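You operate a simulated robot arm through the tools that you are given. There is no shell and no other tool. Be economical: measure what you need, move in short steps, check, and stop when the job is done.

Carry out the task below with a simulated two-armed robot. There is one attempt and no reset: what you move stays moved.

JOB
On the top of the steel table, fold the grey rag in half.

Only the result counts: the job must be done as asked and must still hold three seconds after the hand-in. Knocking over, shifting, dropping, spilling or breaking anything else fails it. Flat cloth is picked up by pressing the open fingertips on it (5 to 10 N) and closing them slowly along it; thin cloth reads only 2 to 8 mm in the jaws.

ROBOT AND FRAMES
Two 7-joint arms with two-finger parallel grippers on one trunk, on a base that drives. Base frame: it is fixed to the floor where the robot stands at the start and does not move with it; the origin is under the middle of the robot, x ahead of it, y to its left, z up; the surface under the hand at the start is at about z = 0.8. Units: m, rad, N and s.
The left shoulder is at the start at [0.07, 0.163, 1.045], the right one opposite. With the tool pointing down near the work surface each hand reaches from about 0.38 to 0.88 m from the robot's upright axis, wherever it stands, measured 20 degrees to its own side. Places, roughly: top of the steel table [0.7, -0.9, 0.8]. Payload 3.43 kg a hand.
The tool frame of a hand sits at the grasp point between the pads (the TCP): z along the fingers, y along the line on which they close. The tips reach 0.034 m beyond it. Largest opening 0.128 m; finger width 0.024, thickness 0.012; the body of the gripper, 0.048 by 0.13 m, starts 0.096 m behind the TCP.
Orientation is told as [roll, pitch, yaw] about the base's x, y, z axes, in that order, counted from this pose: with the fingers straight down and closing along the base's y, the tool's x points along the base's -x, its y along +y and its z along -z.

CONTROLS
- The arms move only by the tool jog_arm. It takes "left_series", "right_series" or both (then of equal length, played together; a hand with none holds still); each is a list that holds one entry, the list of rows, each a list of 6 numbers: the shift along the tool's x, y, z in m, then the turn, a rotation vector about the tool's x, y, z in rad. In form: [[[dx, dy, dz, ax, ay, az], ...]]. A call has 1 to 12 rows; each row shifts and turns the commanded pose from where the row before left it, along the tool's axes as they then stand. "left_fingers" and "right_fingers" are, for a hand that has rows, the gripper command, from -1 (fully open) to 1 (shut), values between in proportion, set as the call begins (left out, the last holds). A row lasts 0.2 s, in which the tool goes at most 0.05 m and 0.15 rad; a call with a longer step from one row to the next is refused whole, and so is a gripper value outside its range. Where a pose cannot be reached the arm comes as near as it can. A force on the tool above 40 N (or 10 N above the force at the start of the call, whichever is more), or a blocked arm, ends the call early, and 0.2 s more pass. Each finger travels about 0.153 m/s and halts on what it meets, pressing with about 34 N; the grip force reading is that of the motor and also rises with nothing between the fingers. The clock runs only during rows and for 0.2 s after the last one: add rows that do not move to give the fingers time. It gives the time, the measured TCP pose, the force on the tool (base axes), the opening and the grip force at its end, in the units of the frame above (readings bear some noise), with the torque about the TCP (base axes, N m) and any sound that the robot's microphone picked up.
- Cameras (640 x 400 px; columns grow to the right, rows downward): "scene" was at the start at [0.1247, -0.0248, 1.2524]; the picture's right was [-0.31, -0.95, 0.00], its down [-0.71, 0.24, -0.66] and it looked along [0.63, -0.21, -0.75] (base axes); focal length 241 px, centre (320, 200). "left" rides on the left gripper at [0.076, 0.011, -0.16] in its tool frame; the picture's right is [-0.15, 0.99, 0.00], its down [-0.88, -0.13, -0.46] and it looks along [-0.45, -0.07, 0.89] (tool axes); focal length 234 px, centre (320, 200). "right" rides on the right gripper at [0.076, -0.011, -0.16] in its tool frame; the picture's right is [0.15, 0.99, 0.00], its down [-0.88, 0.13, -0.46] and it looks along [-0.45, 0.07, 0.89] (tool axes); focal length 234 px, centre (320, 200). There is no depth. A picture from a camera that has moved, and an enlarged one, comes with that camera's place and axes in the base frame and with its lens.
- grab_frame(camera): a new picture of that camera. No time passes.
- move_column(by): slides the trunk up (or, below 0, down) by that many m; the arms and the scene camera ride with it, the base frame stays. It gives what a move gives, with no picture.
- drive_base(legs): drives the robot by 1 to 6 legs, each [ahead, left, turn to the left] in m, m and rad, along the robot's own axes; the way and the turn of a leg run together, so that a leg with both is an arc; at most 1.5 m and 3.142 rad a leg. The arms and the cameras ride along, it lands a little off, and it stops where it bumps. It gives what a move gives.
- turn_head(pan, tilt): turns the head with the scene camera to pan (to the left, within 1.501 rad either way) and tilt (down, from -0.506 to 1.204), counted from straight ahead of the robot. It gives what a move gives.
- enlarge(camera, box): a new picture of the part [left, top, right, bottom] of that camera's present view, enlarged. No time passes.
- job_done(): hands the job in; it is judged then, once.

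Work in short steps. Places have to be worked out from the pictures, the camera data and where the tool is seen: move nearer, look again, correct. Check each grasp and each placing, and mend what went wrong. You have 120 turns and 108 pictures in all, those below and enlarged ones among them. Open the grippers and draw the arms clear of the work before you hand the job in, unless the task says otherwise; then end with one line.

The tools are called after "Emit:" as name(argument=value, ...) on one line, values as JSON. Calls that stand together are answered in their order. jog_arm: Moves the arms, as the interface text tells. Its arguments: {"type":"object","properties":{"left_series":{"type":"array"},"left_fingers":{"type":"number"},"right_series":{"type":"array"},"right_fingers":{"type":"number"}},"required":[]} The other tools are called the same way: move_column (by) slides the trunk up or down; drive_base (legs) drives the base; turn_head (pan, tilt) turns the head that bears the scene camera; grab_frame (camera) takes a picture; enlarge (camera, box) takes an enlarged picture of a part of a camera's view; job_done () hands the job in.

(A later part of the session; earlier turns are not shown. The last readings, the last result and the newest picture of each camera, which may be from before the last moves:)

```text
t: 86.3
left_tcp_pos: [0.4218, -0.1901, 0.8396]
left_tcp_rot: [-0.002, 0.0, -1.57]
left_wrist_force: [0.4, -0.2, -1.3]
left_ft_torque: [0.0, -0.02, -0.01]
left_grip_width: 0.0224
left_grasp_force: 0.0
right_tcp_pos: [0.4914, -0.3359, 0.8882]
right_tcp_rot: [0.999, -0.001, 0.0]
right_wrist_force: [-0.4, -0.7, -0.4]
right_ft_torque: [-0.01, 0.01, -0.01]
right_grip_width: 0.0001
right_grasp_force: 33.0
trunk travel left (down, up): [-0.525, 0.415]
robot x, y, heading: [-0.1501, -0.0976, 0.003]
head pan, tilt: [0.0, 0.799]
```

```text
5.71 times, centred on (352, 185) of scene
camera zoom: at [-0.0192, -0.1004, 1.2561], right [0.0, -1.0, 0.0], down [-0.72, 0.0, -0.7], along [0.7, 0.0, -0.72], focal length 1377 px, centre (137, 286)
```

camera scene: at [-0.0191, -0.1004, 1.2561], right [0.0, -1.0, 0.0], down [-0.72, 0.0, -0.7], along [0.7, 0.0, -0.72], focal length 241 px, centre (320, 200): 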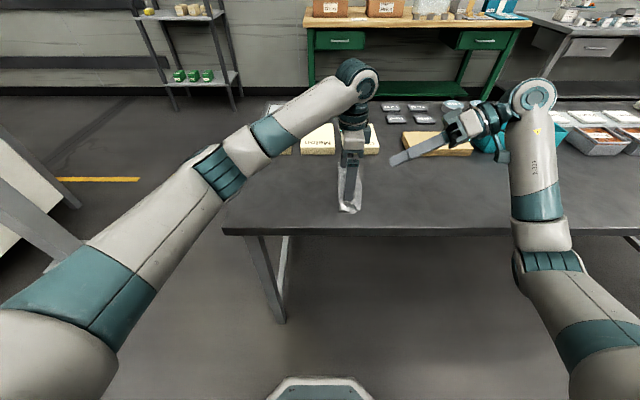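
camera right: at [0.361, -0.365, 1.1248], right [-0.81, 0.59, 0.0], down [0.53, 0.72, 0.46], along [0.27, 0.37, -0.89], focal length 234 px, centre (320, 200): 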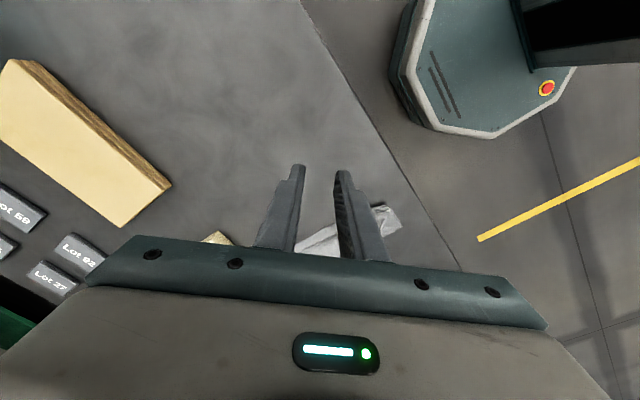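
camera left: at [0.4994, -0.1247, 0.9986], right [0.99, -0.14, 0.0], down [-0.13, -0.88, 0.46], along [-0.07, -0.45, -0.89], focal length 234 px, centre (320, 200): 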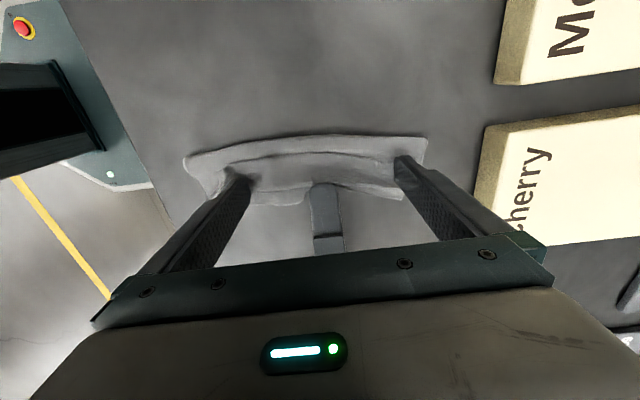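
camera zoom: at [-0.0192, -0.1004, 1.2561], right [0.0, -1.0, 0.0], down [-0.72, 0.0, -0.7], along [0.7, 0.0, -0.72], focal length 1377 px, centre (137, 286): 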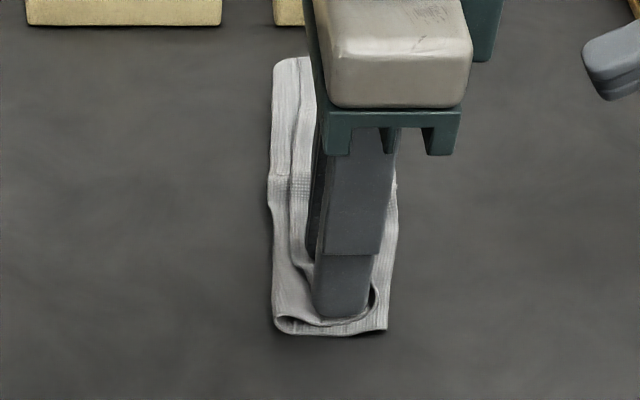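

Only the flap's end is gathering between the fingers. I close fully and lift a little.

Emit:
jog_arm(left_series=[[[0, 0, 0, 0, 0, 0], [0, 0, 0, 0, 0, 0]]], left_fingers=0.82)

Emit:
jog_arm(left_series=[[[0, 0, 0, 0, 0, 0], [0, 0, 0, 0, 0, 0], [0, 0, 0, 0, 0, 0]]], left_fingers=1.0)

Emit:
jog_arm(left_series=[[[0, 0, -0.01, 0, 0, 0], [0, 0, -0.01, 0, 0, 0], [0, 0, -0.005, 0, 0, 0], [0, 0, 0, 0, 0, 0]]])

Emit:
enlarge(camera="left", box=[160, 100, 480, 260])

Emit:
enlarge(camera="scene", box=[312, 150, 392, 220])

```text
t: 86.9
left_tcp_pos: [0.421, -0.1896, 0.8402]
left_tcp_rot: [0.001, 0.0, -1.57]
left_wrist_force: [0.1, -0.3, 0.1]
left_ft_torque: [0.0, 0.03, -0.01]
left_grip_width: 0.0113
left_grasp_force: 0.2
right_tcp_pos: [0.4922, -0.3361, 0.8875]
right_tcp_rot: [1.002, 0.002, 0.0]
right_wrist_force: [-0.2, 0.5, 0.1]
right_ft_torque: [-0.01, -0.03, -0.02]
right_grip_width: 0.0
right_grasp_force: 33.4
trunk travel left (down, up): [-0.525, 0.415]
robot x, y, heading: [-0.1477, -0.1026, 0.007]
head pan, tilt: [0.0, 0.799]
```

```text
t: 87.7
left_tcp_pos: [0.4205, -0.1895, 0.8398]
left_tcp_rot: [0.0, 0.001, -1.569]
left_wrist_force: [1.3, -1.2, -0.2]
left_ft_torque: [-0.02, 0.01, -0.01]
left_grip_width: 0.0021
left_grasp_force: 34.4
right_tcp_pos: [0.4913, -0.3359, 0.8882]
right_tcp_rot: [1.002, 0.001, 0.001]
right_wrist_force: [-0.9, 0.6, -0.9]
right_ft_torque: [0.0, 0.0, 0.02]
right_grip_width: 0.0
right_grasp_force: 32.6
trunk travel left (down, up): [-0.525, 0.415]
robot x, y, heading: [-0.1487, -0.0992, 0.008]
head pan, tilt: [0.0, 0.799]
```

```text
t: 88.7
left_tcp_pos: [0.4213, -0.1891, 0.8651]
left_tcp_rot: [0.0, 0.0, -1.567]
left_wrist_force: [-0.5, -0.8, 0.1]
left_ft_torque: [-0.01, 0.02, 0.02]
left_grip_width: 0.0021
left_grasp_force: 34.2
right_tcp_pos: [0.4902, -0.336, 0.8879]
right_tcp_rot: [1.0, -0.001, -0.001]
right_wrist_force: [0.7, 1.1, -0.1]
right_ft_torque: [0.0, -0.01, -0.03]
right_grip_width: 0.0002
right_grasp_force: 33.4
trunk travel left (down, up): [-0.525, 0.415]
robot x, y, heading: [-0.149, -0.0979, 0.003]
head pan, tilt: [0.0, 0.799]
```

```text
2.00 times, centred on (320, 180) of left
camera zoom: at [0.4319, -0.1133, 1.0248], right [0.99, -0.14, 0.0], down [-0.13, -0.88, 0.46], along [-0.07, -0.45, -0.89], focal length 468 px, centre (320, 240)
```

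zoom: 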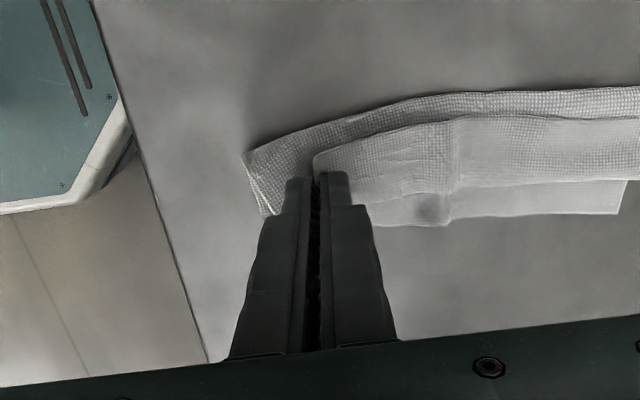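

```text
5.71 times, centred on (352, 185) of scene
camera zoom: at [-0.0191, -0.1004, 1.2561], right [0.0, -1.0, 0.0], down [-0.72, 0.0, -0.7], along [0.7, 0.0, -0.72], focal length 1377 px, centre (137, 286)
```

zoom: 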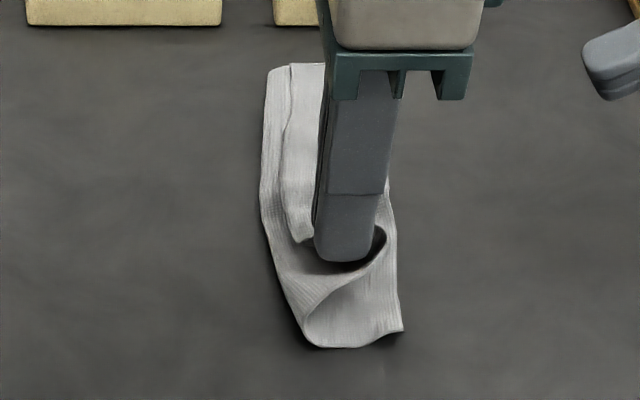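

The near end of the flap is lifted alone. I move it right while rolling the hand (wrist leaning right), turning the flap over like a page.

Emit:
jog_arm(left_series=[[[-0.003, 0, -0.004, 0, 0.13, 0], [-0.003, 0, -0.004, 0, 0.13, 0], [-0.004, 0, 0, 0, 0.13, 0], [-0.004, 0, 0, 0, 0.13, 0], [-0.004, 0, 0, 0, 0.13, 0], [-0.004, 0, 0, 0, 0.13, 0], [-0.004, 0, 0, 0, 0.13, 0], [0, 0, 0, 0, 0.13, 0], [0, 0, 0, 0, 0, 0]]])

Emit:
enlarge(camera="scene", box=[312, 150, 392, 220])

```text
t: 90.7
left_tcp_pos: [0.3977, -0.1263, 0.8604]
left_tcp_rot: [0.0, 1.039, -1.57]
left_wrist_force: [-0.1, -0.5, -0.2]
left_ft_torque: [-0.01, 0.03, 0.03]
left_grip_width: 0.0022
left_grasp_force: 34.2
left hand out of reach, approached as far as the arm can: row 6, 7, 8
right_tcp_pos: [0.4921, -0.3359, 0.8868]
right_tcp_rot: [1.0, 0.001, 0.0]
right_wrist_force: [0.3, -0.1, -0.2]
right_ft_torque: [0.01, 0.01, -0.03]
right_grip_width: 0.0
right_grasp_force: 32.7
trunk travel left (down, up): [-0.525, 0.415]
robot x, y, heading: [-0.1492, -0.1004, 0.001]
head pan, tilt: [0.0, 0.799]
```

```text
5.71 times, centred on (352, 185) of scene
camera zoom: at [-0.0191, -0.1005, 1.2561], right [0.0, -1.0, 0.0], down [-0.72, 0.0, -0.7], along [0.7, 0.0, -0.72], focal length 1377 px, centre (137, 286)
```

zoom: 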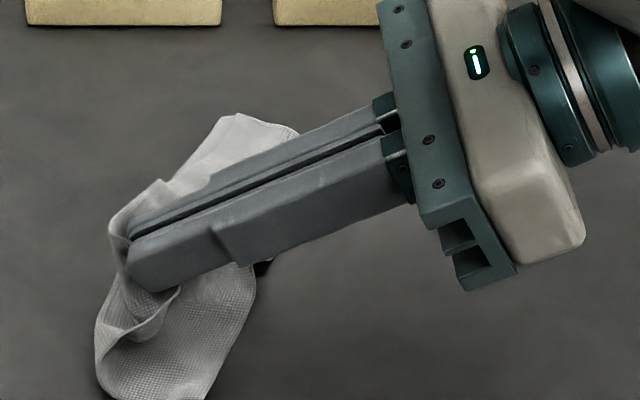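

The left arm's roll limit dragged the hand left. Best to unfold completely now: untilt, lift and carry the held edge left to open the rag.

Emit:
jog_arm(left_series=[[[0, 0, 0, 0, -0.13, 0], [0, 0, 0, 0, -0.13, 0], [0, 0, 0, 0, -0.13, 0], [0, 0, 0, 0, -0.13, 0], [0, 0, 0, 0, -0.13, 0], [0, 0, 0, 0, -0.13, 0], [0, 0, 0, 0, -0.13, 0], [0, 0, -0.03, 0, -0.13, 0], [0.02, 0, -0.01, 0, 0, 0], [0.03, 0, 0, 0, 0, 0], [0, 0, 0, 0, 0, 0]]])

Emit:
enlarge(camera="scene", box=[260, 130, 420, 230])

```text
t: 93.1
left_tcp_pos: [0.3986, -0.0823, 0.9003]
left_tcp_rot: [0.0, 0.0, -1.568]
left_wrist_force: [0.9, 0.5, -0.2]
left_ft_torque: [0.02, 0.0, -0.01]
left_grip_width: 0.0023
left_grasp_force: 34.2
right_tcp_pos: [0.492, -0.3381, 0.8876]
right_tcp_rot: [1.002, 0.0, -0.001]
right_wrist_force: [-0.4, -0.5, -0.2]
right_ft_torque: [0.03, 0.0, 0.01]
right_grip_width: 0.0
right_grasp_force: 33.5
trunk travel left (down, up): [-0.525, 0.415]
robot x, y, heading: [-0.1516, -0.0991, 0.002]
head pan, tilt: [0.0, 0.799]
```

```text
4.00 times, centred on (340, 180) of scene
camera zoom: at [-0.0191, -0.1013, 1.2561], right [0.0, -1.0, 0.0], down [-0.72, 0.0, -0.7], along [0.7, 0.0, -0.72], focal length 964 px, centre (240, 280)
```

zoom: 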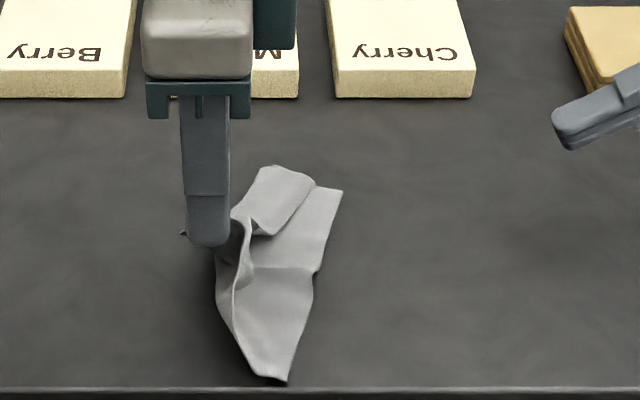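

The rag is opening. I carry the held corner further left and forward (away from the table edge) and lower it.

Emit:
jog_arm(left_series=[[[0.02, 0.015, 0, 0, 0, 0], [0.03, 0.015, 0, 0, 0, 0], [0.03, 0.01, 0.005, 0, 0, 0], [0.02, 0, 0.02, 0, 0, 0], [0.01, 0, 0.02, 0, 0, 0], [0, 0, 0.01, 0, 0, 0], [0, 0, 0, 0, 0, 0]]])

Emit:
enlarge(camera="scene", box=[260, 130, 420, 230])

```text
t: 94.7
left_tcp_pos: [0.4365, 0.0288, 0.8449]
left_tcp_rot: [0.0, -0.001, -1.57]
left_wrist_force: [0.1, 0.1, -0.2]
left_ft_torque: [0.01, 0.02, 0.02]
left_grip_width: 0.0022
left_grasp_force: 34.3
right_tcp_pos: [0.4914, -0.3373, 0.8876]
right_tcp_rot: [1.001, 0.0, 0.0]
right_wrist_force: [-0.5, 0.1, 0.8]
right_ft_torque: [0.04, 0.01, 0.0]
right_grip_width: 0.0001
right_grasp_force: 32.9
trunk travel left (down, up): [-0.525, 0.415]
robot x, y, heading: [-0.151, -0.1029, 0.001]
head pan, tilt: [0.0, 0.799]
```

```text
4.00 times, centred on (340, 180) of scene
camera zoom: at [-0.0192, -0.1003, 1.2561], right [0.0, -1.0, 0.0], down [-0.72, 0.0, -0.7], along [0.7, 0.0, -0.72], focal length 964 px, centre (240, 280)
```

zoom: 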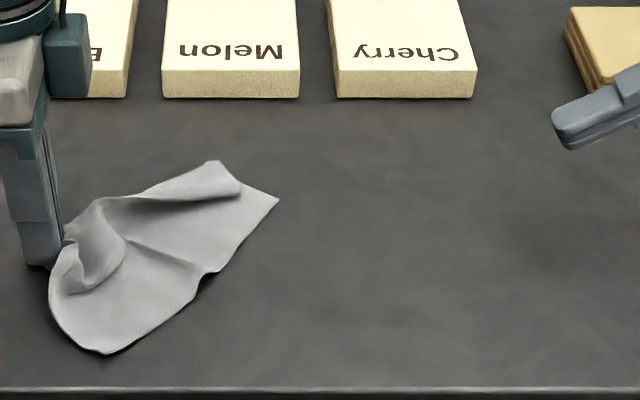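

Mostly unfolded though rotated. I release here and look at how it relaxes.

Emit:
jog_arm(left_series=[[[0, 0, 0.004, 0, 0, 0], [0, 0, 0, 0, 0, 0]]])

Emit:
jog_arm(left_series=[[[0, 0, 0, 0, 0, 0], [0, 0, 0, 0, 0, 0], [0, 0, -0.005, 0, 0, 0], [0, 0, -0.03, 0, 0, 0], [0, 0, -0.04, 0, 0, 0], [0, 0, -0.04, 0, 0, 0], [0, 0, -0.04, 0, 0, 0], [0.04, 0, 0, 0, 0, 0], [0.04, 0, 0, 0, 0, 0], [0, 0, 0, 0, 0, 0]]], left_fingers=0.4)

Emit:
enlarge(camera="scene", box=[240, 130, 400, 230])

```text
t: 95.3
left_tcp_pos: [0.4386, 0.0288, 0.8413]
left_tcp_rot: [0.0, 0.001, -1.569]
left_wrist_force: [1.2, 0.3, 1.2]
left_ft_torque: [-0.02, -0.02, 0.01]
left_grip_width: 0.0025
left_grasp_force: 34.2
right_tcp_pos: [0.4917, -0.3365, 0.8873]
right_tcp_rot: [0.999, -0.001, -0.001]
right_wrist_force: [0.5, -0.1, -0.9]
right_ft_torque: [0.01, -0.01, -0.01]
right_grip_width: 0.0001
right_grasp_force: 33.3
trunk travel left (down, up): [-0.525, 0.415]
robot x, y, heading: [-0.1465, -0.1, 0.008]
head pan, tilt: [0.0, 0.799]
```

```text
t: 97.5
left_tcp_pos: [0.4384, 0.1082, 0.9958]
left_tcp_rot: [-0.001, 0.001, -1.569]
left_wrist_force: [-0.6, -0.8, 0.2]
left_ft_torque: [0.0, 0.03, 0.01]
left_grip_width: 0.0383
left_grasp_force: 0.0
right_tcp_pos: [0.493, -0.336, 0.8873]
right_tcp_rot: [1.0, 0.0, -0.001]
right_wrist_force: [0.9, -0.4, -0.8]
right_ft_torque: [-0.04, 0.03, 0.02]
right_grip_width: 0.0
right_grasp_force: 32.8
trunk travel left (down, up): [-0.525, 0.415]
robot x, y, heading: [-0.1537, -0.1021, 0.004]
head pan, tilt: [0.0, 0.799]
```

```text
4.00 times, centred on (320, 180) of scene
camera zoom: at [-0.0188, -0.101, 1.2561], right [0.0, -1.0, 0.0], down [-0.72, 0.0, -0.7], along [0.7, 0.0, -0.72], focal length 964 px, centre (320, 280)
```

zoom: 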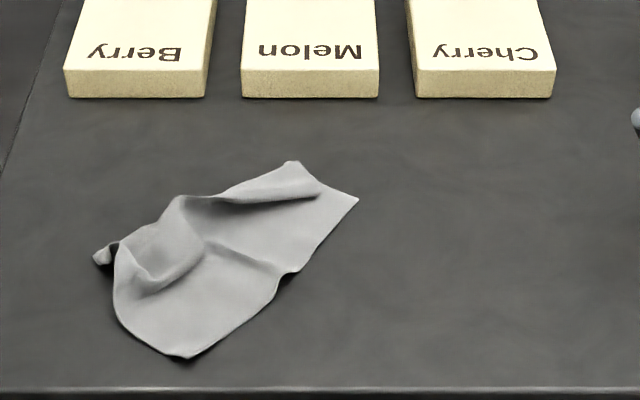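

FL corner is still flopped over on top near (.503,−.10). I'll pick up that tip with the right hand (yaw 0) without pressing. First untilt the right hand and move it above.

Emit:
jog_arm(right_series=[[[0, 0, -0.03, 0.143, 0, 0], [0, 0, 0, 0.143, 0, 0], [0, 0, 0, 0.143, 0, 0], [0, 0, 0, 0.143, 0, 0], [0, 0, 0, 0.143, 0, 0], [0, 0, 0, 0.143, 0, 0], [0, 0, 0, 0.143, 0, 0], [0, 0, 0, 0, 0, 0]]], right_fingers=0.4)

```text
t: 99.3
left_tcp_pos: [0.4383, 0.1078, 0.9961]
left_tcp_rot: [-0.001, 0.0, -1.569]
left_wrist_force: [-0.2, -0.1, -0.4]
left_ft_torque: [0.04, 0.03, -0.02]
left_grip_width: 0.0387
left_grasp_force: 0.1
right_tcp_pos: [0.4907, -0.3611, 0.905]
right_tcp_rot: [-0.001, 0.0, 0.0]
right_wrist_force: [0.2, -0.5, 0.2]
right_ft_torque: [0.03, 0.0, -0.03]
right_grip_width: 0.0386
right_grasp_force: 0.0
trunk travel left (down, up): [-0.525, 0.415]
robot x, y, heading: [-0.1518, -0.0994, 0.003]
head pan, tilt: [0.0, 0.799]
```

Emit:
jog_arm(right_series=[[[-0.017, 0.043, 0, 0, 0, 0], [0, 0.044, 0, 0, 0, 0], [0, 0.044, 0, 0, 0, 0], [0, 0.044, 0, 0, 0, 0], [0, 0.044, 0, 0, 0, 0], [0, 0.044, 0, 0, 0, 0], [0, 0, 0.03, 0, 0, 0], [0, 0, 0, 0, 0, 0]]])

Emit:
enlarge(camera="right", box=[160, 80, 480, 280])

Emit:
enlarge(camera="scene", box=[240, 130, 400, 230])

```text
t: 101.1
left_tcp_pos: [0.4371, 0.1094, 0.995]
left_tcp_rot: [-0.002, 0.001, -1.566]
left_wrist_force: [0.1, 0.0, -0.2]
left_ft_torque: [-0.04, 0.02, 0.0]
left_grip_width: 0.0384
left_grasp_force: 0.0
right_tcp_pos: [0.5077, -0.0974, 0.8745]
right_tcp_rot: [-0.002, 0.001, 0.002]
right_wrist_force: [0.6, 0.8, 0.6]
right_ft_torque: [-0.04, -0.05, 0.01]
right_grip_width: 0.0387
right_grasp_force: 0.0
trunk travel left (down, up): [-0.525, 0.415]
robot x, y, heading: [-0.1485, -0.0987, 0.001]
head pan, tilt: [0.0, 0.799]
```

```text
2.00 times, centred on (320, 180) of right
camera zoom: at [0.4321, -0.1087, 1.0329], right [-0.15, 0.99, 0.0], down [0.88, 0.13, 0.46], along [0.45, 0.07, -0.89], focal length 468 px, centre (320, 240)
```

zoom: 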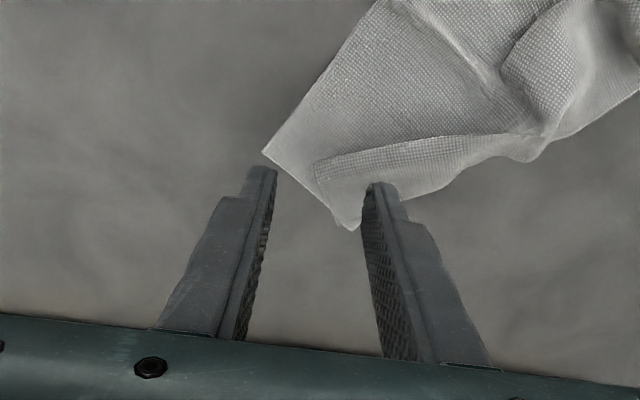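

```text
4.00 times, centred on (320, 180) of scene
camera zoom: at [-0.0196, -0.0994, 1.2562], right [0.0, -1.0, 0.0], down [-0.72, 0.0, -0.7], along [0.7, 0.0, -0.72], focal length 964 px, centre (320, 280)
```

zoom: 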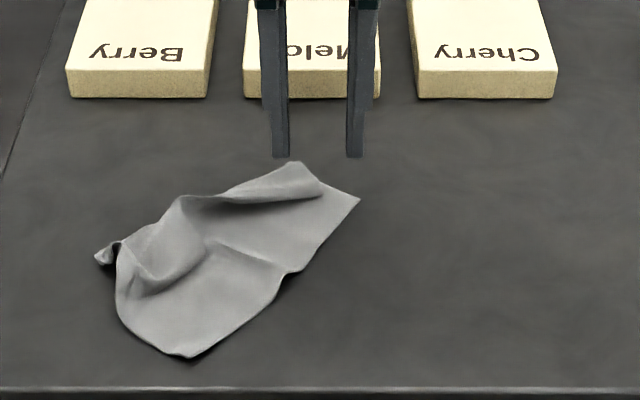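

The FL tip (y≈−.10, x .505–.525) is a raised flap whose short edge faces right. I centre on (.515,−.088), lower to tips ~7 mm and close without pressing.

Emit:
jog_arm(right_series=[[[-0.007, 0.009, 0, 0, 0, 0], [0, 0, 0.018, 0, 0, 0], [0, 0, 0.0155, 0, 0, 0], [0, 0, 0, 0, 0, 0]]])

Emit:
jog_arm(right_series=[[[0, 0, 0, 0, 0, 0], [0, 0, 0, 0, 0, 0]]], right_fingers=0.65)

Emit:
jog_arm(right_series=[[[0, 0, 0, 0, 0, 0], [0, 0, 0, 0, 0, 0]]], right_fingers=0.83)

Emit:
jog_arm(right_series=[[[0, 0, 0, 0, 0, 0], [0, 0, 0, 0, 0, 0], [0, 0, 0, 0, 0, 0]]], right_fingers=1.0)

Emit:
jog_arm(right_series=[[[0, 0, -0.015, 0, 0, 0], [0, 0, -0.015, 0, 0, 0], [0, 0, -0.01, 0, 0, 0], [0, 0, 0, 0, 0, 0]]])

Emit:
enlarge(camera="scene", box=[240, 130, 400, 230])

```text
t: 102.1
left_tcp_pos: [0.437, 0.1071, 0.9961]
left_tcp_rot: [0.001, 0.0, -1.568]
left_wrist_force: [0.7, -0.6, -0.3]
left_ft_torque: [-0.01, -0.05, 0.01]
left_grip_width: 0.0385
left_grasp_force: 0.1
right_tcp_pos: [0.5164, -0.0897, 0.8387]
right_tcp_rot: [0.0, 0.001, 0.0]
right_wrist_force: [-0.9, -0.1, 0.7]
right_ft_torque: [0.0, -0.01, -0.05]
right_grip_width: 0.0382
right_grasp_force: 0.1
trunk travel left (down, up): [-0.525, 0.415]
robot x, y, heading: [-0.1528, -0.1034, 0.004]
head pan, tilt: [0.0, 0.799]
```

```text
t: 102.7
left_tcp_pos: [0.439, 0.1089, 0.9952]
left_tcp_rot: [-0.001, 0.0, -1.569]
left_wrist_force: [-0.1, 0.2, -0.5]
left_ft_torque: [-0.03, -0.01, -0.01]
left_grip_width: 0.0384
left_grasp_force: 0.2
right_tcp_pos: [0.515, -0.0898, 0.8395]
right_tcp_rot: [-0.002, 0.001, 0.0]
right_wrist_force: [0.1, 0.2, -0.1]
right_ft_torque: [0.03, 0.01, 0.05]
right_grip_width: 0.0224
right_grasp_force: 0.1
trunk travel left (down, up): [-0.525, 0.415]
robot x, y, heading: [-0.151, -0.0994, 0.004]
head pan, tilt: [0.0, 0.799]
```

```text
t: 103.3
left_tcp_pos: [0.437, 0.1093, 0.9952]
left_tcp_rot: [0.0, 0.001, -1.571]
left_wrist_force: [0.1, 0.9, 0.6]
left_ft_torque: [0.01, 0.05, -0.02]
left_grip_width: 0.0383
left_grasp_force: 0.1
right_tcp_pos: [0.516, -0.0897, 0.8407]
right_tcp_rot: [0.001, -0.001, -0.001]
right_wrist_force: [0.0, 0.1, 0.6]
right_ft_torque: [0.0, 0.01, 0.01]
right_grip_width: 0.0106
right_grasp_force: 0.0
trunk travel left (down, up): [-0.525, 0.415]
robot x, y, heading: [-0.1504, -0.0961, 0.002]
head pan, tilt: [0.0, 0.799]
```

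```text
t: 104.1
left_tcp_pos: [0.4382, 0.1083, 0.9955]
left_tcp_rot: [-0.001, 0.0, -1.568]
left_wrist_force: [-0.3, 0.1, 0.4]
left_ft_torque: [0.02, -0.02, 0.02]
left_grip_width: 0.0384
left_grasp_force: 0.0
right_tcp_pos: [0.5147, -0.0888, 0.8406]
right_tcp_rot: [-0.001, 0.001, 0.002]
right_wrist_force: [0.1, -0.3, 1.1]
right_ft_torque: [-0.03, -0.01, 0.0]
right_grip_width: 0.0025
right_grasp_force: 33.5
trunk travel left (down, up): [-0.525, 0.415]
robot x, y, heading: [-0.1489, -0.0982, 0.002]
head pan, tilt: [0.0, 0.799]
```

```text
t: 105.1
left_tcp_pos: [0.4373, 0.1081, 0.9962]
left_tcp_rot: [0.0, 0.0, -1.569]
left_wrist_force: [-0.5, -0.9, 0.0]
left_ft_torque: [0.01, 0.01, 0.01]
left_grip_width: 0.0383
left_grasp_force: 0.2
right_tcp_pos: [0.5148, -0.0891, 0.8806]
right_tcp_rot: [-0.001, 0.001, -0.001]
right_wrist_force: [0.0, -0.1, 0.2]
right_ft_torque: [0.01, 0.0, -0.01]
right_grip_width: 0.0025
right_grasp_force: 34.2
trunk travel left (down, up): [-0.525, 0.415]
robot x, y, heading: [-0.1467, -0.1035, -0.001]
head pan, tilt: [0.0, 0.799]
```

```text
4.00 times, centred on (320, 180) of scene
camera zoom: at [-0.019, -0.1002, 1.2561], right [0.0, -1.0, 0.0], down [-0.72, 0.0, -0.7], along [0.7, 0.0, -0.72], focal length 964 px, centre (320, 280)
```

zoom: 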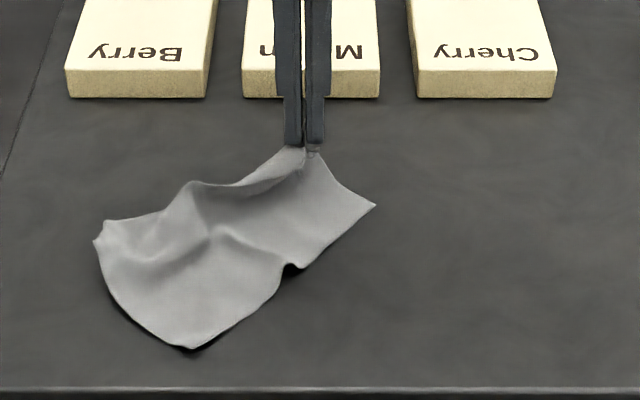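

The FL corner is held alone and the rag opens up. I carry it forward-left to its flat place (.58,−.02), lower and release.

Emit:
jog_arm(right_series=[[[-0.02, 0.022, 0, 0, 0, 0], [-0.02, 0.022, 0, 0, 0, 0], [-0.02, 0.022, 0.01, 0, 0, 0], [-0.005, 0.005, 0.015, 0, 0, 0], [0, 0, 0.014, 0, 0, 0], [0, 0, 0, 0, 0, 0]]])

Emit:
enlarge(camera="scene", box=[240, 130, 400, 230])

```text
t: 106.5
left_tcp_pos: [0.4378, 0.1081, 0.9942]
left_tcp_rot: [0.001, 0.001, -1.568]
left_wrist_force: [0.3, -0.4, -0.9]
left_ft_torque: [-0.03, 0.02, -0.04]
left_grip_width: 0.0383
left_grasp_force: 0.0
right_tcp_pos: [0.5795, -0.0185, 0.8417]
right_tcp_rot: [-0.001, 0.0, 0.001]
right_wrist_force: [0.6, 0.8, 1.4]
right_ft_torque: [-0.03, 0.0, 0.03]
right_grip_width: 0.0023
right_grasp_force: 34.0
trunk travel left (down, up): [-0.525, 0.415]
robot x, y, heading: [-0.1516, -0.1045, -0.0]
head pan, tilt: [0.0, 0.799]
```

```text
4.00 times, centred on (320, 180) of scene
camera zoom: at [-0.0193, -0.1002, 1.2562], right [0.0, -1.0, 0.0], down [-0.72, 0.0, -0.7], along [0.7, 0.0, -0.72], focal length 964 px, centre (320, 280)
```

zoom: 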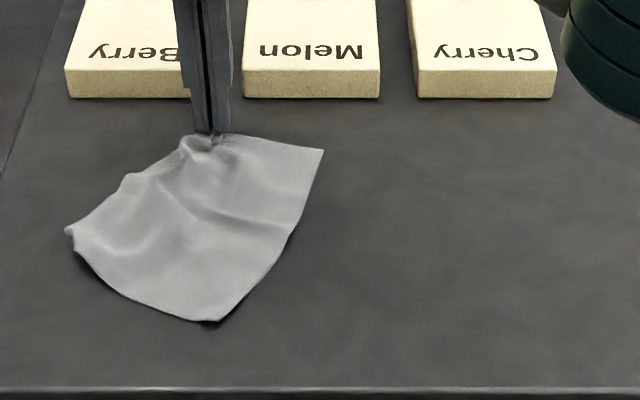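

Nicely flat now. I release FL and retreat up and right.

Emit:
jog_arm(right_series=[[[0, 0, 0, 0, 0, 0], [0, 0, 0, 0, 0, 0], [0, 0, -0.005, 0, 0, 0], [0, 0, -0.03, 0, 0, 0], [0, 0, -0.04, 0, 0, 0], [0, 0, -0.04, 0, 0, 0], [0, -0.045, -0.02, 0, 0, 0], [0.01, -0.045, 0, 0, 0, 0], [0.01, -0.045, 0, 0, 0, 0], [0, 0, 0, 0, 0, 0]]], right_fingers=0.5)

Emit:
enlarge(camera="scene", box=[240, 130, 400, 230])

```text
t: 108.7
left_tcp_pos: [0.4385, 0.1087, 0.9949]
left_tcp_rot: [0.0, -0.002, -1.569]
left_wrist_force: [0.1, 0.6, 0.0]
left_ft_torque: [-0.07, 0.01, 0.01]
left_grip_width: 0.0384
left_grasp_force: 0.1
right_tcp_pos: [0.5583, -0.153, 0.9763]
right_tcp_rot: [-0.002, -0.001, 0.002]
right_wrist_force: [0.5, 0.7, 0.1]
right_ft_torque: [-0.04, -0.04, 0.0]
right_grip_width: 0.032
right_grasp_force: 0.1
trunk travel left (down, up): [-0.525, 0.415]
robot x, y, heading: [-0.1486, -0.1021, 0.003]
head pan, tilt: [0.0, 0.799]
```

```text
4.00 times, centred on (320, 180) of scene
camera zoom: at [-0.019, -0.0988, 1.2561], right [0.0, -1.0, 0.0], down [-0.72, 0.0, -0.7], along [0.7, 0.0, -0.72], focal length 964 px, centre (320, 280)
```

zoom: 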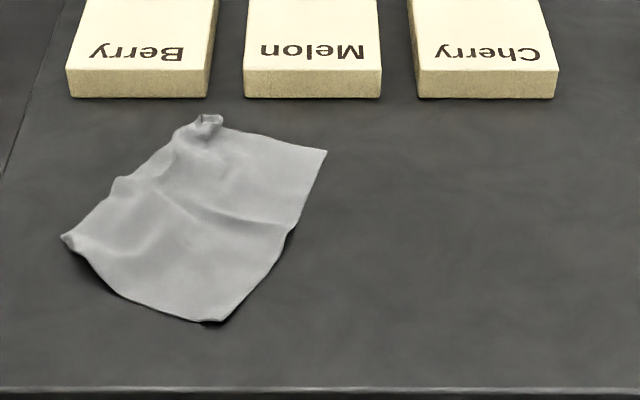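

Before regripping, I test in the air whether both hands can pitch their fingers forward by 0.9 rad (natural for a far-to-near fold): left yaw −0.79, right yaw 0.65.

Emit:
jog_arm(left_series=[[[0, 0, 0, 0, 0, -0.13], [0, 0, 0, 0, 0, -0.13], [0, 0, 0, 0, 0, -0.13], [0, 0, 0, 0, 0, -0.13], [0, 0, 0, 0, 0, -0.13], [0, 0, 0, 0, 0, -0.13], [0, 0, 0, -0.1, -0.1, 0], [0, 0, 0, -0.1, -0.1, 0], [0, 0, 0, -0.1, -0.1, 0], [0, 0, 0, -0.1, -0.1, 0], [0, 0, 0, -0.1, -0.1, 0], [0, 0, 0, -0.1, -0.1, 0]]], right_series=[[[0, 0, 0, 0, 0, -0.13], [0, 0, 0, 0, 0, -0.13], [0, 0, 0, 0, 0, -0.13], [0, 0, 0, 0, 0, -0.13], [0, 0, 0, 0, 0, -0.13], [0, 0, 0, 0, 0, 0], [0, 0, 0, 0.085, -0.112, 0], [0, 0, 0, 0.085, -0.112, 0], [0, 0, 0, 0.085, -0.112, 0], [0, 0, 0, 0.085, -0.112, 0], [0, 0, 0, 0.085, -0.112, 0], [0, 0, 0, 0.085, -0.112, 0]]])

```text
t: 111.3
left_tcp_pos: [0.4379, 0.1094, 0.9963]
left_tcp_rot: [0.679, -0.56, -0.989]
left_wrist_force: [-0.5, 0.1, -0.9]
left_ft_torque: [-0.03, -0.01, 0.01]
left_grip_width: 0.0384
left_grasp_force: 0.0
right_tcp_pos: [0.5591, -0.153, 0.9773]
right_tcp_rot: [-0.598, -0.638, 0.852]
right_wrist_force: [-0.5, -0.7, 0.3]
right_ft_torque: [-0.01, 0.0, -0.01]
right_grip_width: 0.0319
right_grasp_force: 0.0
trunk travel left (down, up): [-0.525, 0.415]
robot x, y, heading: [-0.1493, -0.1046, 0.001]
head pan, tilt: [0.0, 0.799]
```

Both can pitch. I check that the right hand can also reach its final place in this pitch.

Emit:
jog_arm(right_series=[[[0.0144, 0.036, -0.0107, 0, 0, 0], [0.0144, 0.036, -0.0107, 0, 0, 0], [0.0144, 0.036, -0.0107, 0, 0, 0], [0.0144, 0.036, -0.0107, 0, 0, 0], [0.0144, 0.036, -0.0107, 0, 0, 0], [0, 0, 0, 0, 0, 0]]])

```text
t: 112.7
left_tcp_pos: [0.438, 0.1073, 0.9954]
left_tcp_rot: [0.675, -0.558, -0.99]
left_wrist_force: [-0.4, 0.4, -0.4]
left_ft_torque: [0.02, 0.03, 0.01]
left_grip_width: 0.0384
left_grasp_force: 0.0
right_tcp_pos: [0.4101, -0.0555, 0.8889]
right_tcp_rot: [-0.597, -0.64, 0.853]
right_wrist_force: [-0.2, -0.9, -0.1]
right_ft_torque: [0.04, -0.01, 0.01]
right_grip_width: 0.0318
right_grasp_force: 0.1
trunk travel left (down, up): [-0.525, 0.415]
robot x, y, heading: [-0.15, -0.1012, 0.001]
head pan, tilt: [0.0, 0.799]
```

Feasible. I bring both back upright: the right retreats beyond FR at yaw ~.36, and the left aims at FL with yaw −1.28.

Emit:
jog_arm(left_series=[[[0, 0, 0, 0.1, 0.1, 0], [0, 0, 0, 0.1, 0.1, 0], [0, 0, 0, 0.1, 0.1, 0], [0, 0, 0, 0.1, 0.1, 0], [0, 0, 0, 0.1, 0.1, 0], [0, 0, 0, 0.1, 0.1, 0], [0, 0, 0, 0, 0, 0.1225], [0, 0, 0, 0, 0, 0.1225], [0, 0, 0, 0, 0, 0.1225], [0, 0, 0, 0, 0, 0.1225], [0, 0, 0, 0, 0, 0], [0, 0, 0, 0, 0, 0]]], right_series=[[[-0.0144, -0.036, 0.0107, 0, 0, 0], [-0.0144, -0.036, 0.0107, 0, 0, 0], [-0.0144, -0.036, 0.0107, 0, 0, 0], [-0.0144, -0.036, 0.0107, 0, 0, 0], [-0.0144, -0.036, 0.0107, 0, 0, 0], [0, 0, 0, -0.085, 0.112, 0], [0, 0, 0, -0.085, 0.112, 0], [0, 0, 0, -0.085, 0.112, 0], [0, 0, 0, -0.085, 0.112, 0], [0, 0, 0, -0.085, 0.112, 0], [0, 0, 0, -0.085, 0.112, 0], [0, 0, 0, 0, 0, 0]]])

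Emit:
jog_arm(left_series=[[[-0.0312, 0.019, 0, 0, 0, 0], [-0.0312, 0.019, 0, 0, 0, 0], [-0.0312, 0.019, 0, 0, 0, 0], [-0.0312, 0.019, 0, 0, 0, 0], [-0.0312, 0.019, 0, 0, 0, 0], [0, 0, 0.04, 0, 0, 0], [0, 0, 0.04, 0, 0, 0], [0, 0, 0.04, 0, 0, 0], [0, 0, 0, 0, 0, 0]]], right_series=[[[0.018, -0.024, 0, 0, 0, 0.0967], [0.018, -0.024, 0, 0, 0, 0.0967], [0.018, -0.024, 0, 0, 0, 0.0967], [0, 0, 0, 0, 0, 0], [0, 0, 0, 0, 0, 0], [0, 0, 0, 0, 0, 0], [0, 0, 0, 0, 0, 0], [0, 0, 0, 0, 0, 0], [0, 0, 0, 0, 0, 0]]])

Emit:
grab_frame(camera="left")

```text
t: 115.3
left_tcp_pos: [0.4372, 0.1078, 0.9964]
left_tcp_rot: [0.0, -0.002, -1.28]
left_wrist_force: [-0.3, -0.1, 0.8]
left_ft_torque: [0.0, -0.03, 0.01]
left_grip_width: 0.0383
left_grasp_force: 0.1
right_tcp_pos: [0.5601, -0.1532, 0.9786]
right_tcp_rot: [0.002, 0.002, 0.652]
right_wrist_force: [0.0, 0.1, 0.4]
right_ft_torque: [0.01, -0.05, 0.01]
right_grip_width: 0.0319
right_grasp_force: 0.1
trunk travel left (down, up): [-0.525, 0.415]
robot x, y, heading: [-0.1511, -0.0995, 0.001]
head pan, tilt: [0.0, 0.799]
```

```text
t: 117.3
left_tcp_pos: [0.5726, -0.0133, 0.8753]
left_tcp_rot: [-0.001, 0.0, -1.28]
left_wrist_force: [0.3, 0.0, -0.7]
left_ft_torque: [0.0, -0.04, 0.01]
left_grip_width: 0.0383
left_grasp_force: 0.0
right_tcp_pos: [0.552, -0.2437, 0.9777]
right_tcp_rot: [-0.001, 0.0, 0.361]
right_wrist_force: [0.6, 0.0, 0.5]
right_ft_torque: [-0.02, -0.03, 0.0]
right_grip_width: 0.032
right_grasp_force: 0.0
trunk travel left (down, up): [-0.525, 0.415]
robot x, y, heading: [-0.1505, -0.1001, -0.001]
head pan, tilt: [0.0, 0.799]
```

```text
21 pictures are left
camera left: at [0.5613, 0.0627, 1.0367], right [0.99, 0.14, 0.0], down [0.13, -0.88, 0.46], along [0.07, -0.45, -0.89], focal length 234 px, centre (320, 200)
```

left: 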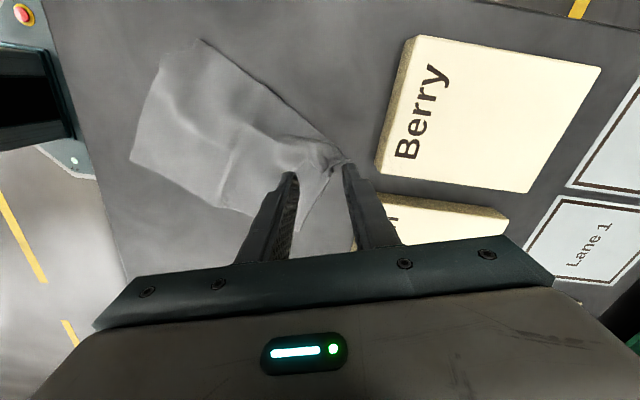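

FL tip at (.600,−.005). I move 16 mm outward, narrow the fingers to 32 mm, lower to tips ~6 mm and close gently.

Emit:
jog_arm(left_series=[[[0, 0.016, 0, 0, 0, 0], [0, 0, 0.018, 0, 0, 0], [0, 0, 0.018, 0, 0, 0], [0, 0, 0, 0, 0, 0]]], left_fingers=0.5)

Emit:
jog_arm(left_series=[[[0, 0, 0, 0, 0, 0], [0, 0, 0, 0, 0, 0]]], left_fingers=0.68)

Emit:
grab_frame(camera="left")

```text
t: 118.3
left_tcp_pos: [0.5883, -0.0074, 0.8405]
left_tcp_rot: [0.0, 0.001, -1.278]
left_wrist_force: [0.5, 0.3, 0.8]
left_ft_torque: [-0.02, 0.0, 0.0]
left_grip_width: 0.032
left_grasp_force: 0.0
right_tcp_pos: [0.5505, -0.2441, 0.977]
right_tcp_rot: [0.0, 0.001, 0.36]
right_wrist_force: [0.0, 0.2, -1.2]
right_ft_torque: [0.0, 0.0, 0.0]
right_grip_width: 0.0321
right_grasp_force: 0.0
trunk travel left (down, up): [-0.525, 0.415]
robot x, y, heading: [-0.1526, -0.1003, 0.006]
head pan, tilt: [0.0, 0.799]
```

```text
t: 118.9
left_tcp_pos: [0.5909, -0.008, 0.8392]
left_tcp_rot: [-0.001, 0.0, -1.277]
left_wrist_force: [0.2, 0.2, 0.2]
left_ft_torque: [0.0, -0.03, -0.04]
left_grip_width: 0.0203
left_grasp_force: 0.1
right_tcp_pos: [0.5518, -0.243, 0.9775]
right_tcp_rot: [0.0, 0.0, 0.362]
right_wrist_force: [0.2, -0.1, -0.3]
right_ft_torque: [-0.01, 0.0, 0.02]
right_grip_width: 0.0321
right_grasp_force: 0.0
trunk travel left (down, up): [-0.525, 0.415]
robot x, y, heading: [-0.1503, -0.0999, 0.005]
head pan, tilt: [0.0, 0.799]
```

```text
20 pictures are left
camera left: at [0.5775, 0.0677, 1.0], right [0.99, 0.15, 0.0], down [0.13, -0.88, 0.46], along [0.07, -0.45, -0.89], focal length 234 px, centre (320, 200)
```

left: 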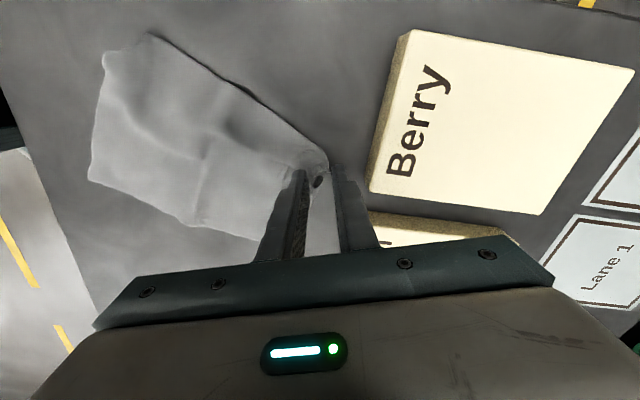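

The corner is captured. I close, lift slightly, and pull it 3.5 cm left to stretch the far edge.

Emit:
jog_arm(left_series=[[[0, 0, 0, 0, 0, 0], [0, 0, 0, 0, 0, 0], [0, 0, 0, 0, 0, 0]]], left_fingers=1.0)

Emit:
jog_arm(left_series=[[[0, 0, -0.01, 0, 0, 0], [0.0115, 0.0034, 0, 0, 0, 0], [0.0115, 0.0034, 0, 0, 0, 0], [0.0115, 0.0034, 0, 0, 0, 0], [0, 0, 0.008, 0, 0, 0], [0, 0, 0, 0, 0, 0]]])

Emit:
enlarge(camera="scene", box=[240, 130, 400, 230])

```text
t: 119.7
left_tcp_pos: [0.5893, -0.0075, 0.8405]
left_tcp_rot: [0.002, 0.0, -1.279]
left_wrist_force: [-1.3, 0.0, 0.9]
left_ft_torque: [0.0, -0.01, 0.01]
left_grip_width: 0.0025
left_grasp_force: 34.4
right_tcp_pos: [0.5529, -0.2417, 0.9769]
right_tcp_rot: [0.001, 0.002, 0.361]
right_wrist_force: [0.2, 0.0, -0.2]
right_ft_torque: [0.02, -0.01, -0.01]
right_grip_width: 0.032
right_grasp_force: 0.1
trunk travel left (down, up): [-0.525, 0.415]
robot x, y, heading: [-0.1523, -0.1019, 0.003]
head pan, tilt: [0.0, 0.799]
```

```text
t: 121.1
left_tcp_pos: [0.5888, 0.0272, 0.8417]
left_tcp_rot: [0.0, 0.0, -1.279]
left_wrist_force: [0.4, 0.2, 0.7]
left_ft_torque: [0.05, -0.02, 0.0]
left_grip_width: 0.0026
left_grasp_force: 34.0
right_tcp_pos: [0.5515, -0.2428, 0.9769]
right_tcp_rot: [-0.001, 0.0, 0.361]
right_wrist_force: [-0.4, -0.5, 0.3]
right_ft_torque: [0.01, 0.02, 0.01]
right_grip_width: 0.0321
right_grasp_force: 0.0
trunk travel left (down, up): [-0.525, 0.415]
robot x, y, heading: [-0.149, -0.0969, 0.001]
head pan, tilt: [0.0, 0.799]
```

```text
4.00 times, centred on (320, 180) of scene
camera zoom: at [-0.0193, -0.1002, 1.2562], right [0.0, -1.0, 0.0], down [-0.72, 0.0, -0.7], along [0.7, 0.0, -0.72], focal length 964 px, centre (320, 280)
```

zoom: 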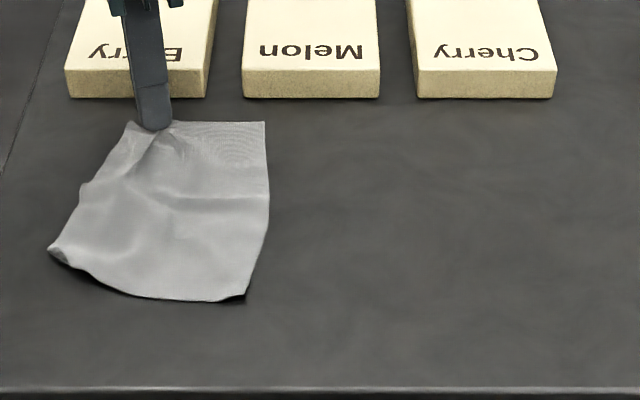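

The rag straightened up nicely: FR≈(.597,−.057), NR≈(.408,−.05), NL≈(.452,.08). The hands would be close, so I lean the left hand outward (wrist left 0.7 rad) while holding FL, and bring the right over FR at yaw .55.

Emit:
jog_arm(left_series=[[[0.0105, 0.003, 0, 0, 0, 0], [0.0105, 0.003, 0, 0, 0, 0], [0, 0, 0, 0.0402, -0.1342, 0], [0, 0, 0, 0.0402, -0.1342, 0], [0, 0, 0, 0.0402, -0.1342, 0], [0, 0, 0, 0.0402, -0.1342, 0], [0, 0, 0, 0.0402, -0.1342, 0], [0, 0, 0, 0, 0, 0]]])

Emit:
jog_arm(right_series=[[[-0.0447, 0.0128, 0, 0, 0, 0], [-0.032, 0.03, 0, 0, 0, 0], [-0.012, 0.045, 0, 0, 0, 0], [-0.012, 0.045, 0, 0, 0, 0], [0, 0.04, 0.02, 0, 0, -0.095], [0, 0, 0.03, 0, 0, -0.095], [0, 0, 0.03, 0, 0, 0], [0, 0, 0.02, 0, 0, 0], [0, 0, 0, 0, 0, 0]]])

Emit:
grab_frame(camera="right")

```text
t: 122.9
left_tcp_pos: [0.5889, 0.0487, 0.8426]
left_tcp_rot: [-0.238, -0.667, -1.195]
left_wrist_force: [0.9, 0.7, -0.6]
left_ft_torque: [0.0, -0.03, 0.0]
left_grip_width: 0.0023
left_grasp_force: 33.9
right_tcp_pos: [0.5514, -0.2437, 0.9767]
right_tcp_rot: [-0.001, -0.002, 0.361]
right_wrist_force: [-0.6, 0.5, 0.2]
right_ft_torque: [-0.03, -0.02, -0.03]
right_grip_width: 0.0319
right_grasp_force: 0.0
trunk travel left (down, up): [-0.525, 0.415]
robot x, y, heading: [-0.1494, -0.1009, 0.002]
head pan, tilt: [0.0, 0.799]
```

```text
t: 124.9
left_tcp_pos: [0.5896, 0.05, 0.8414]
left_tcp_rot: [-0.237, -0.664, -1.193]
left_wrist_force: [-0.1, -0.3, 0.3]
left_ft_torque: [0.0, -0.03, 0.0]
left_grip_width: 0.0025
left_grasp_force: 34.1
right_tcp_pos: [0.586, -0.0451, 0.8789]
right_tcp_rot: [0.0, 0.0, 0.55]
right_wrist_force: [-0.8, -0.2, -0.2]
right_ft_torque: [-0.03, -0.02, 0.02]
right_grip_width: 0.032
right_grasp_force: 0.0
trunk travel left (down, up): [-0.525, 0.415]
robot x, y, heading: [-0.1504, -0.1018, 0.003]
head pan, tilt: [0.0, 0.799]
```

```text
18 pictures are left
camera right: at [0.5258, -0.0948, 1.0369], right [-0.64, 0.77, 0.0], down [0.68, 0.57, 0.46], along [0.35, 0.29, -0.89], focal length 234 px, centre (320, 200)
```

right: 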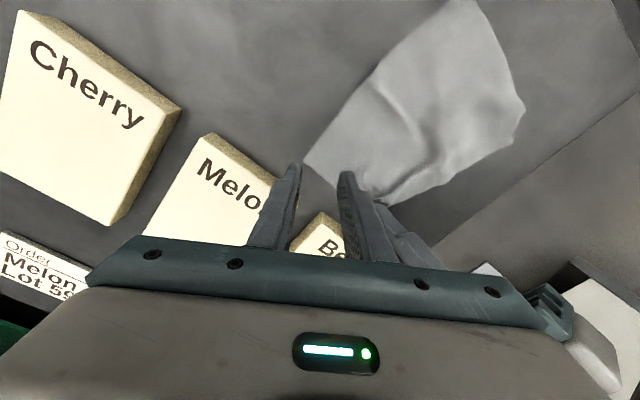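

FR corner lies 18 mm toward the outer finger. I shift out 8 mm and lower to contact.

Emit:
jog_arm(right_series=[[[0, -0.008, 0.02, 0, 0, 0], [0, 0, 0.019, 0, 0, 0], [0, 0, 0.004, 0, 0, 0], [0, 0, 0, 0, 0, 0]]])

Emit:
jog_arm(right_series=[[[0, 0, 0.0012, 0, 0, 0], [0, 0, 0, 0, 0, 0]]])

```text
t: 125.9
left_tcp_pos: [0.5884, 0.0487, 0.8433]
left_tcp_rot: [-0.238, -0.664, -1.196]
left_wrist_force: [0.3, 0.7, -0.1]
left_ft_torque: [0.0, -0.06, 0.03]
left_grip_width: 0.0025
left_grasp_force: 33.8
right_tcp_pos: [0.5892, -0.0524, 0.8351]
right_tcp_rot: [-0.001, -0.002, 0.55]
right_wrist_force: [0.8, 0.0, 8.5]
right_ft_torque: [0.18, 0.0, -0.03]
right_grip_width: 0.0318
right_grasp_force: 0.1
trunk travel left (down, up): [-0.525, 0.415]
robot x, y, heading: [-0.1486, -0.1024, 0.007]
head pan, tilt: [0.0, 0.799]
```

```text
t: 126.5
left_tcp_pos: [0.5874, 0.0495, 0.8434]
left_tcp_rot: [-0.236, -0.666, -1.197]
left_wrist_force: [0.5, -0.3, 0.4]
left_ft_torque: [0.02, -0.03, 0.01]
left_grip_width: 0.0027
left_grasp_force: 33.9
right_tcp_pos: [0.5893, -0.0512, 0.8351]
right_tcp_rot: [-0.002, -0.002, 0.55]
right_wrist_force: [3.1, 1.6, 18.3]
right_ft_torque: [0.36, 0.04, -0.03]
right_grip_width: 0.0312
right_grasp_force: 0.0
trunk travel left (down, up): [-0.525, 0.415]
robot x, y, heading: [-0.1509, -0.0992, -0.0]
head pan, tilt: [0.0, 0.799]
```

Slightly too firm (18 N); I ease off and close in steps.

Emit:
jog_arm(right_series=[[[0, 0, -0.0014, 0, 0, 0], [0, 0, 0, 0, 0, 0]]], right_fingers=0.62)

Emit:
jog_arm(right_series=[[[0, 0, 0, 0, 0, 0], [0, 0, 0, 0, 0, 0]]], right_fingers=0.75)

Emit:
jog_arm(right_series=[[[0, 0, 0, 0, 0, 0], [0, 0, 0, 0, 0, 0]]], right_fingers=0.88)

Emit:
jog_arm(right_series=[[[0, 0, 0, 0, 0, 0], [0, 0, 0, 0, 0, 0], [0, 0, 0, 0, 0, 0]]], right_fingers=1.0)

Emit:
jog_arm(left_series=[[[0, 0, -0.008, 0, 0, 0], [0, 0, -0.008, 0, 0, 0], [0, 0, 0, 0, 0, 0]]], right_series=[[[0, 0, -0.01, 0, 0, 0], [0, 0, -0.01, 0, 0, 0], [0, 0, 0, 0, 0, 0]]])

Emit:
enlarge(camera="scene", box=[240, 130, 400, 230])

```text
t: 127.1
left_tcp_pos: [0.5875, 0.0485, 0.8431]
left_tcp_rot: [-0.235, -0.667, -1.198]
left_wrist_force: [-0.9, 0.2, -0.4]
left_ft_torque: [0.0, -0.04, -0.02]
left_grip_width: 0.0023
left_grasp_force: 34.1
right_tcp_pos: [0.5882, -0.0528, 0.8339]
right_tcp_rot: [-0.001, -0.001, 0.549]
right_wrist_force: [0.3, -0.3, 15.0]
right_ft_torque: [0.25, 0.05, 0.0]
right_grip_width: 0.0239
right_grasp_force: 0.1
trunk travel left (down, up): [-0.525, 0.415]
robot x, y, heading: [-0.1509, -0.0998, 0.002]
head pan, tilt: [0.0, 0.799]
```

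```text
t: 127.7
left_tcp_pos: [0.5881, 0.0491, 0.844]
left_tcp_rot: [-0.235, -0.666, -1.198]
left_wrist_force: [0.4, -1.1, 0.1]
left_ft_torque: [-0.04, -0.03, -0.02]
left_grip_width: 0.0025
left_grasp_force: 34.2
right_tcp_pos: [0.5883, -0.0516, 0.8361]
right_tcp_rot: [0.0, -0.001, 0.55]
right_wrist_force: [0.3, -1.2, 14.6]
right_ft_torque: [0.21, 0.01, 0.02]
right_grip_width: 0.0156
right_grasp_force: 0.2
trunk travel left (down, up): [-0.525, 0.415]
robot x, y, heading: [-0.1506, -0.1004, -0.0]
head pan, tilt: [0.0, 0.799]
```

```text
t: 128.3
left_tcp_pos: [0.588, 0.0497, 0.8431]
left_tcp_rot: [-0.237, -0.666, -1.196]
left_wrist_force: [-0.2, -1.7, 1.2]
left_ft_torque: [-0.03, -0.03, 0.0]
left_grip_width: 0.0025
left_grasp_force: 34.2
right_tcp_pos: [0.5894, -0.0522, 0.8362]
right_tcp_rot: [-0.002, -0.001, 0.55]
right_wrist_force: [0.4, 0.6, 14.1]
right_ft_torque: [0.17, -0.02, 0.04]
right_grip_width: 0.0082
right_grasp_force: 0.7
trunk travel left (down, up): [-0.525, 0.415]
robot x, y, heading: [-0.1496, -0.0984, 0.009]
head pan, tilt: [0.0, 0.799]
```

```text
t: 129.1
left_tcp_pos: [0.5883, 0.0498, 0.8439]
left_tcp_rot: [-0.236, -0.667, -1.197]
left_wrist_force: [0.1, -1.7, -0.9]
left_ft_torque: [-0.07, -0.03, -0.01]
left_grip_width: 0.0023
left_grasp_force: 34.5
right_tcp_pos: [0.5884, -0.0516, 0.8365]
right_tcp_rot: [0.0, -0.003, 0.551]
right_wrist_force: [-2.6, 5.0, 13.0]
right_ft_torque: [0.21, 0.06, 0.06]
right_grip_width: 0.0019
right_grasp_force: 33.9
trunk travel left (down, up): [-0.525, 0.415]
robot x, y, heading: [-0.1514, -0.0997, 0.005]
head pan, tilt: [0.0, 0.799]
```

```text
t: 129.9
left_tcp_pos: [0.589, 0.0598, 0.8539]
left_tcp_rot: [-0.239, -0.664, -1.195]
left_wrist_force: [1.0, -8.0, -0.7]
left_ft_torque: [-0.22, -0.03, 0.02]
left_grip_width: 0.0024
left_grasp_force: 33.4
right_tcp_pos: [0.5888, -0.0504, 0.8534]
right_tcp_rot: [-0.001, 0.0, 0.551]
right_wrist_force: [-1.3, 9.1, 0.4]
right_ft_torque: [0.3, 0.04, 0.1]
right_grip_width: 0.002
right_grasp_force: 34.5
trunk travel left (down, up): [-0.525, 0.415]
robot x, y, heading: [-0.15, -0.1025, 0.002]
head pan, tilt: [0.0, 0.799]
```

```text
4.00 times, centred on (320, 180) of scene
camera zoom: at [-0.0187, -0.1002, 1.256], right [0.0, -1.0, 0.0], down [-0.72, 0.0, -0.7], along [0.7, 0.0, -0.72], focal length 964 px, centre (320, 280)
```

zoom: 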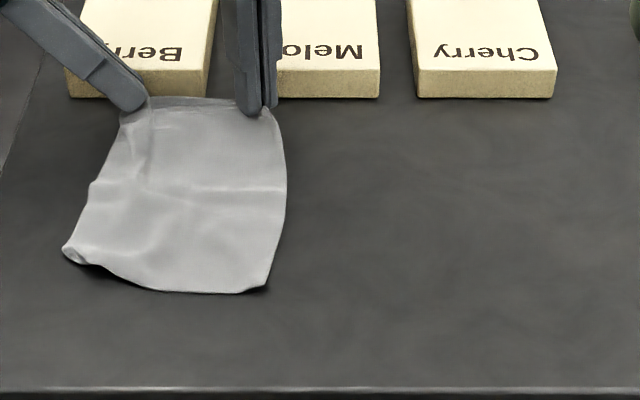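

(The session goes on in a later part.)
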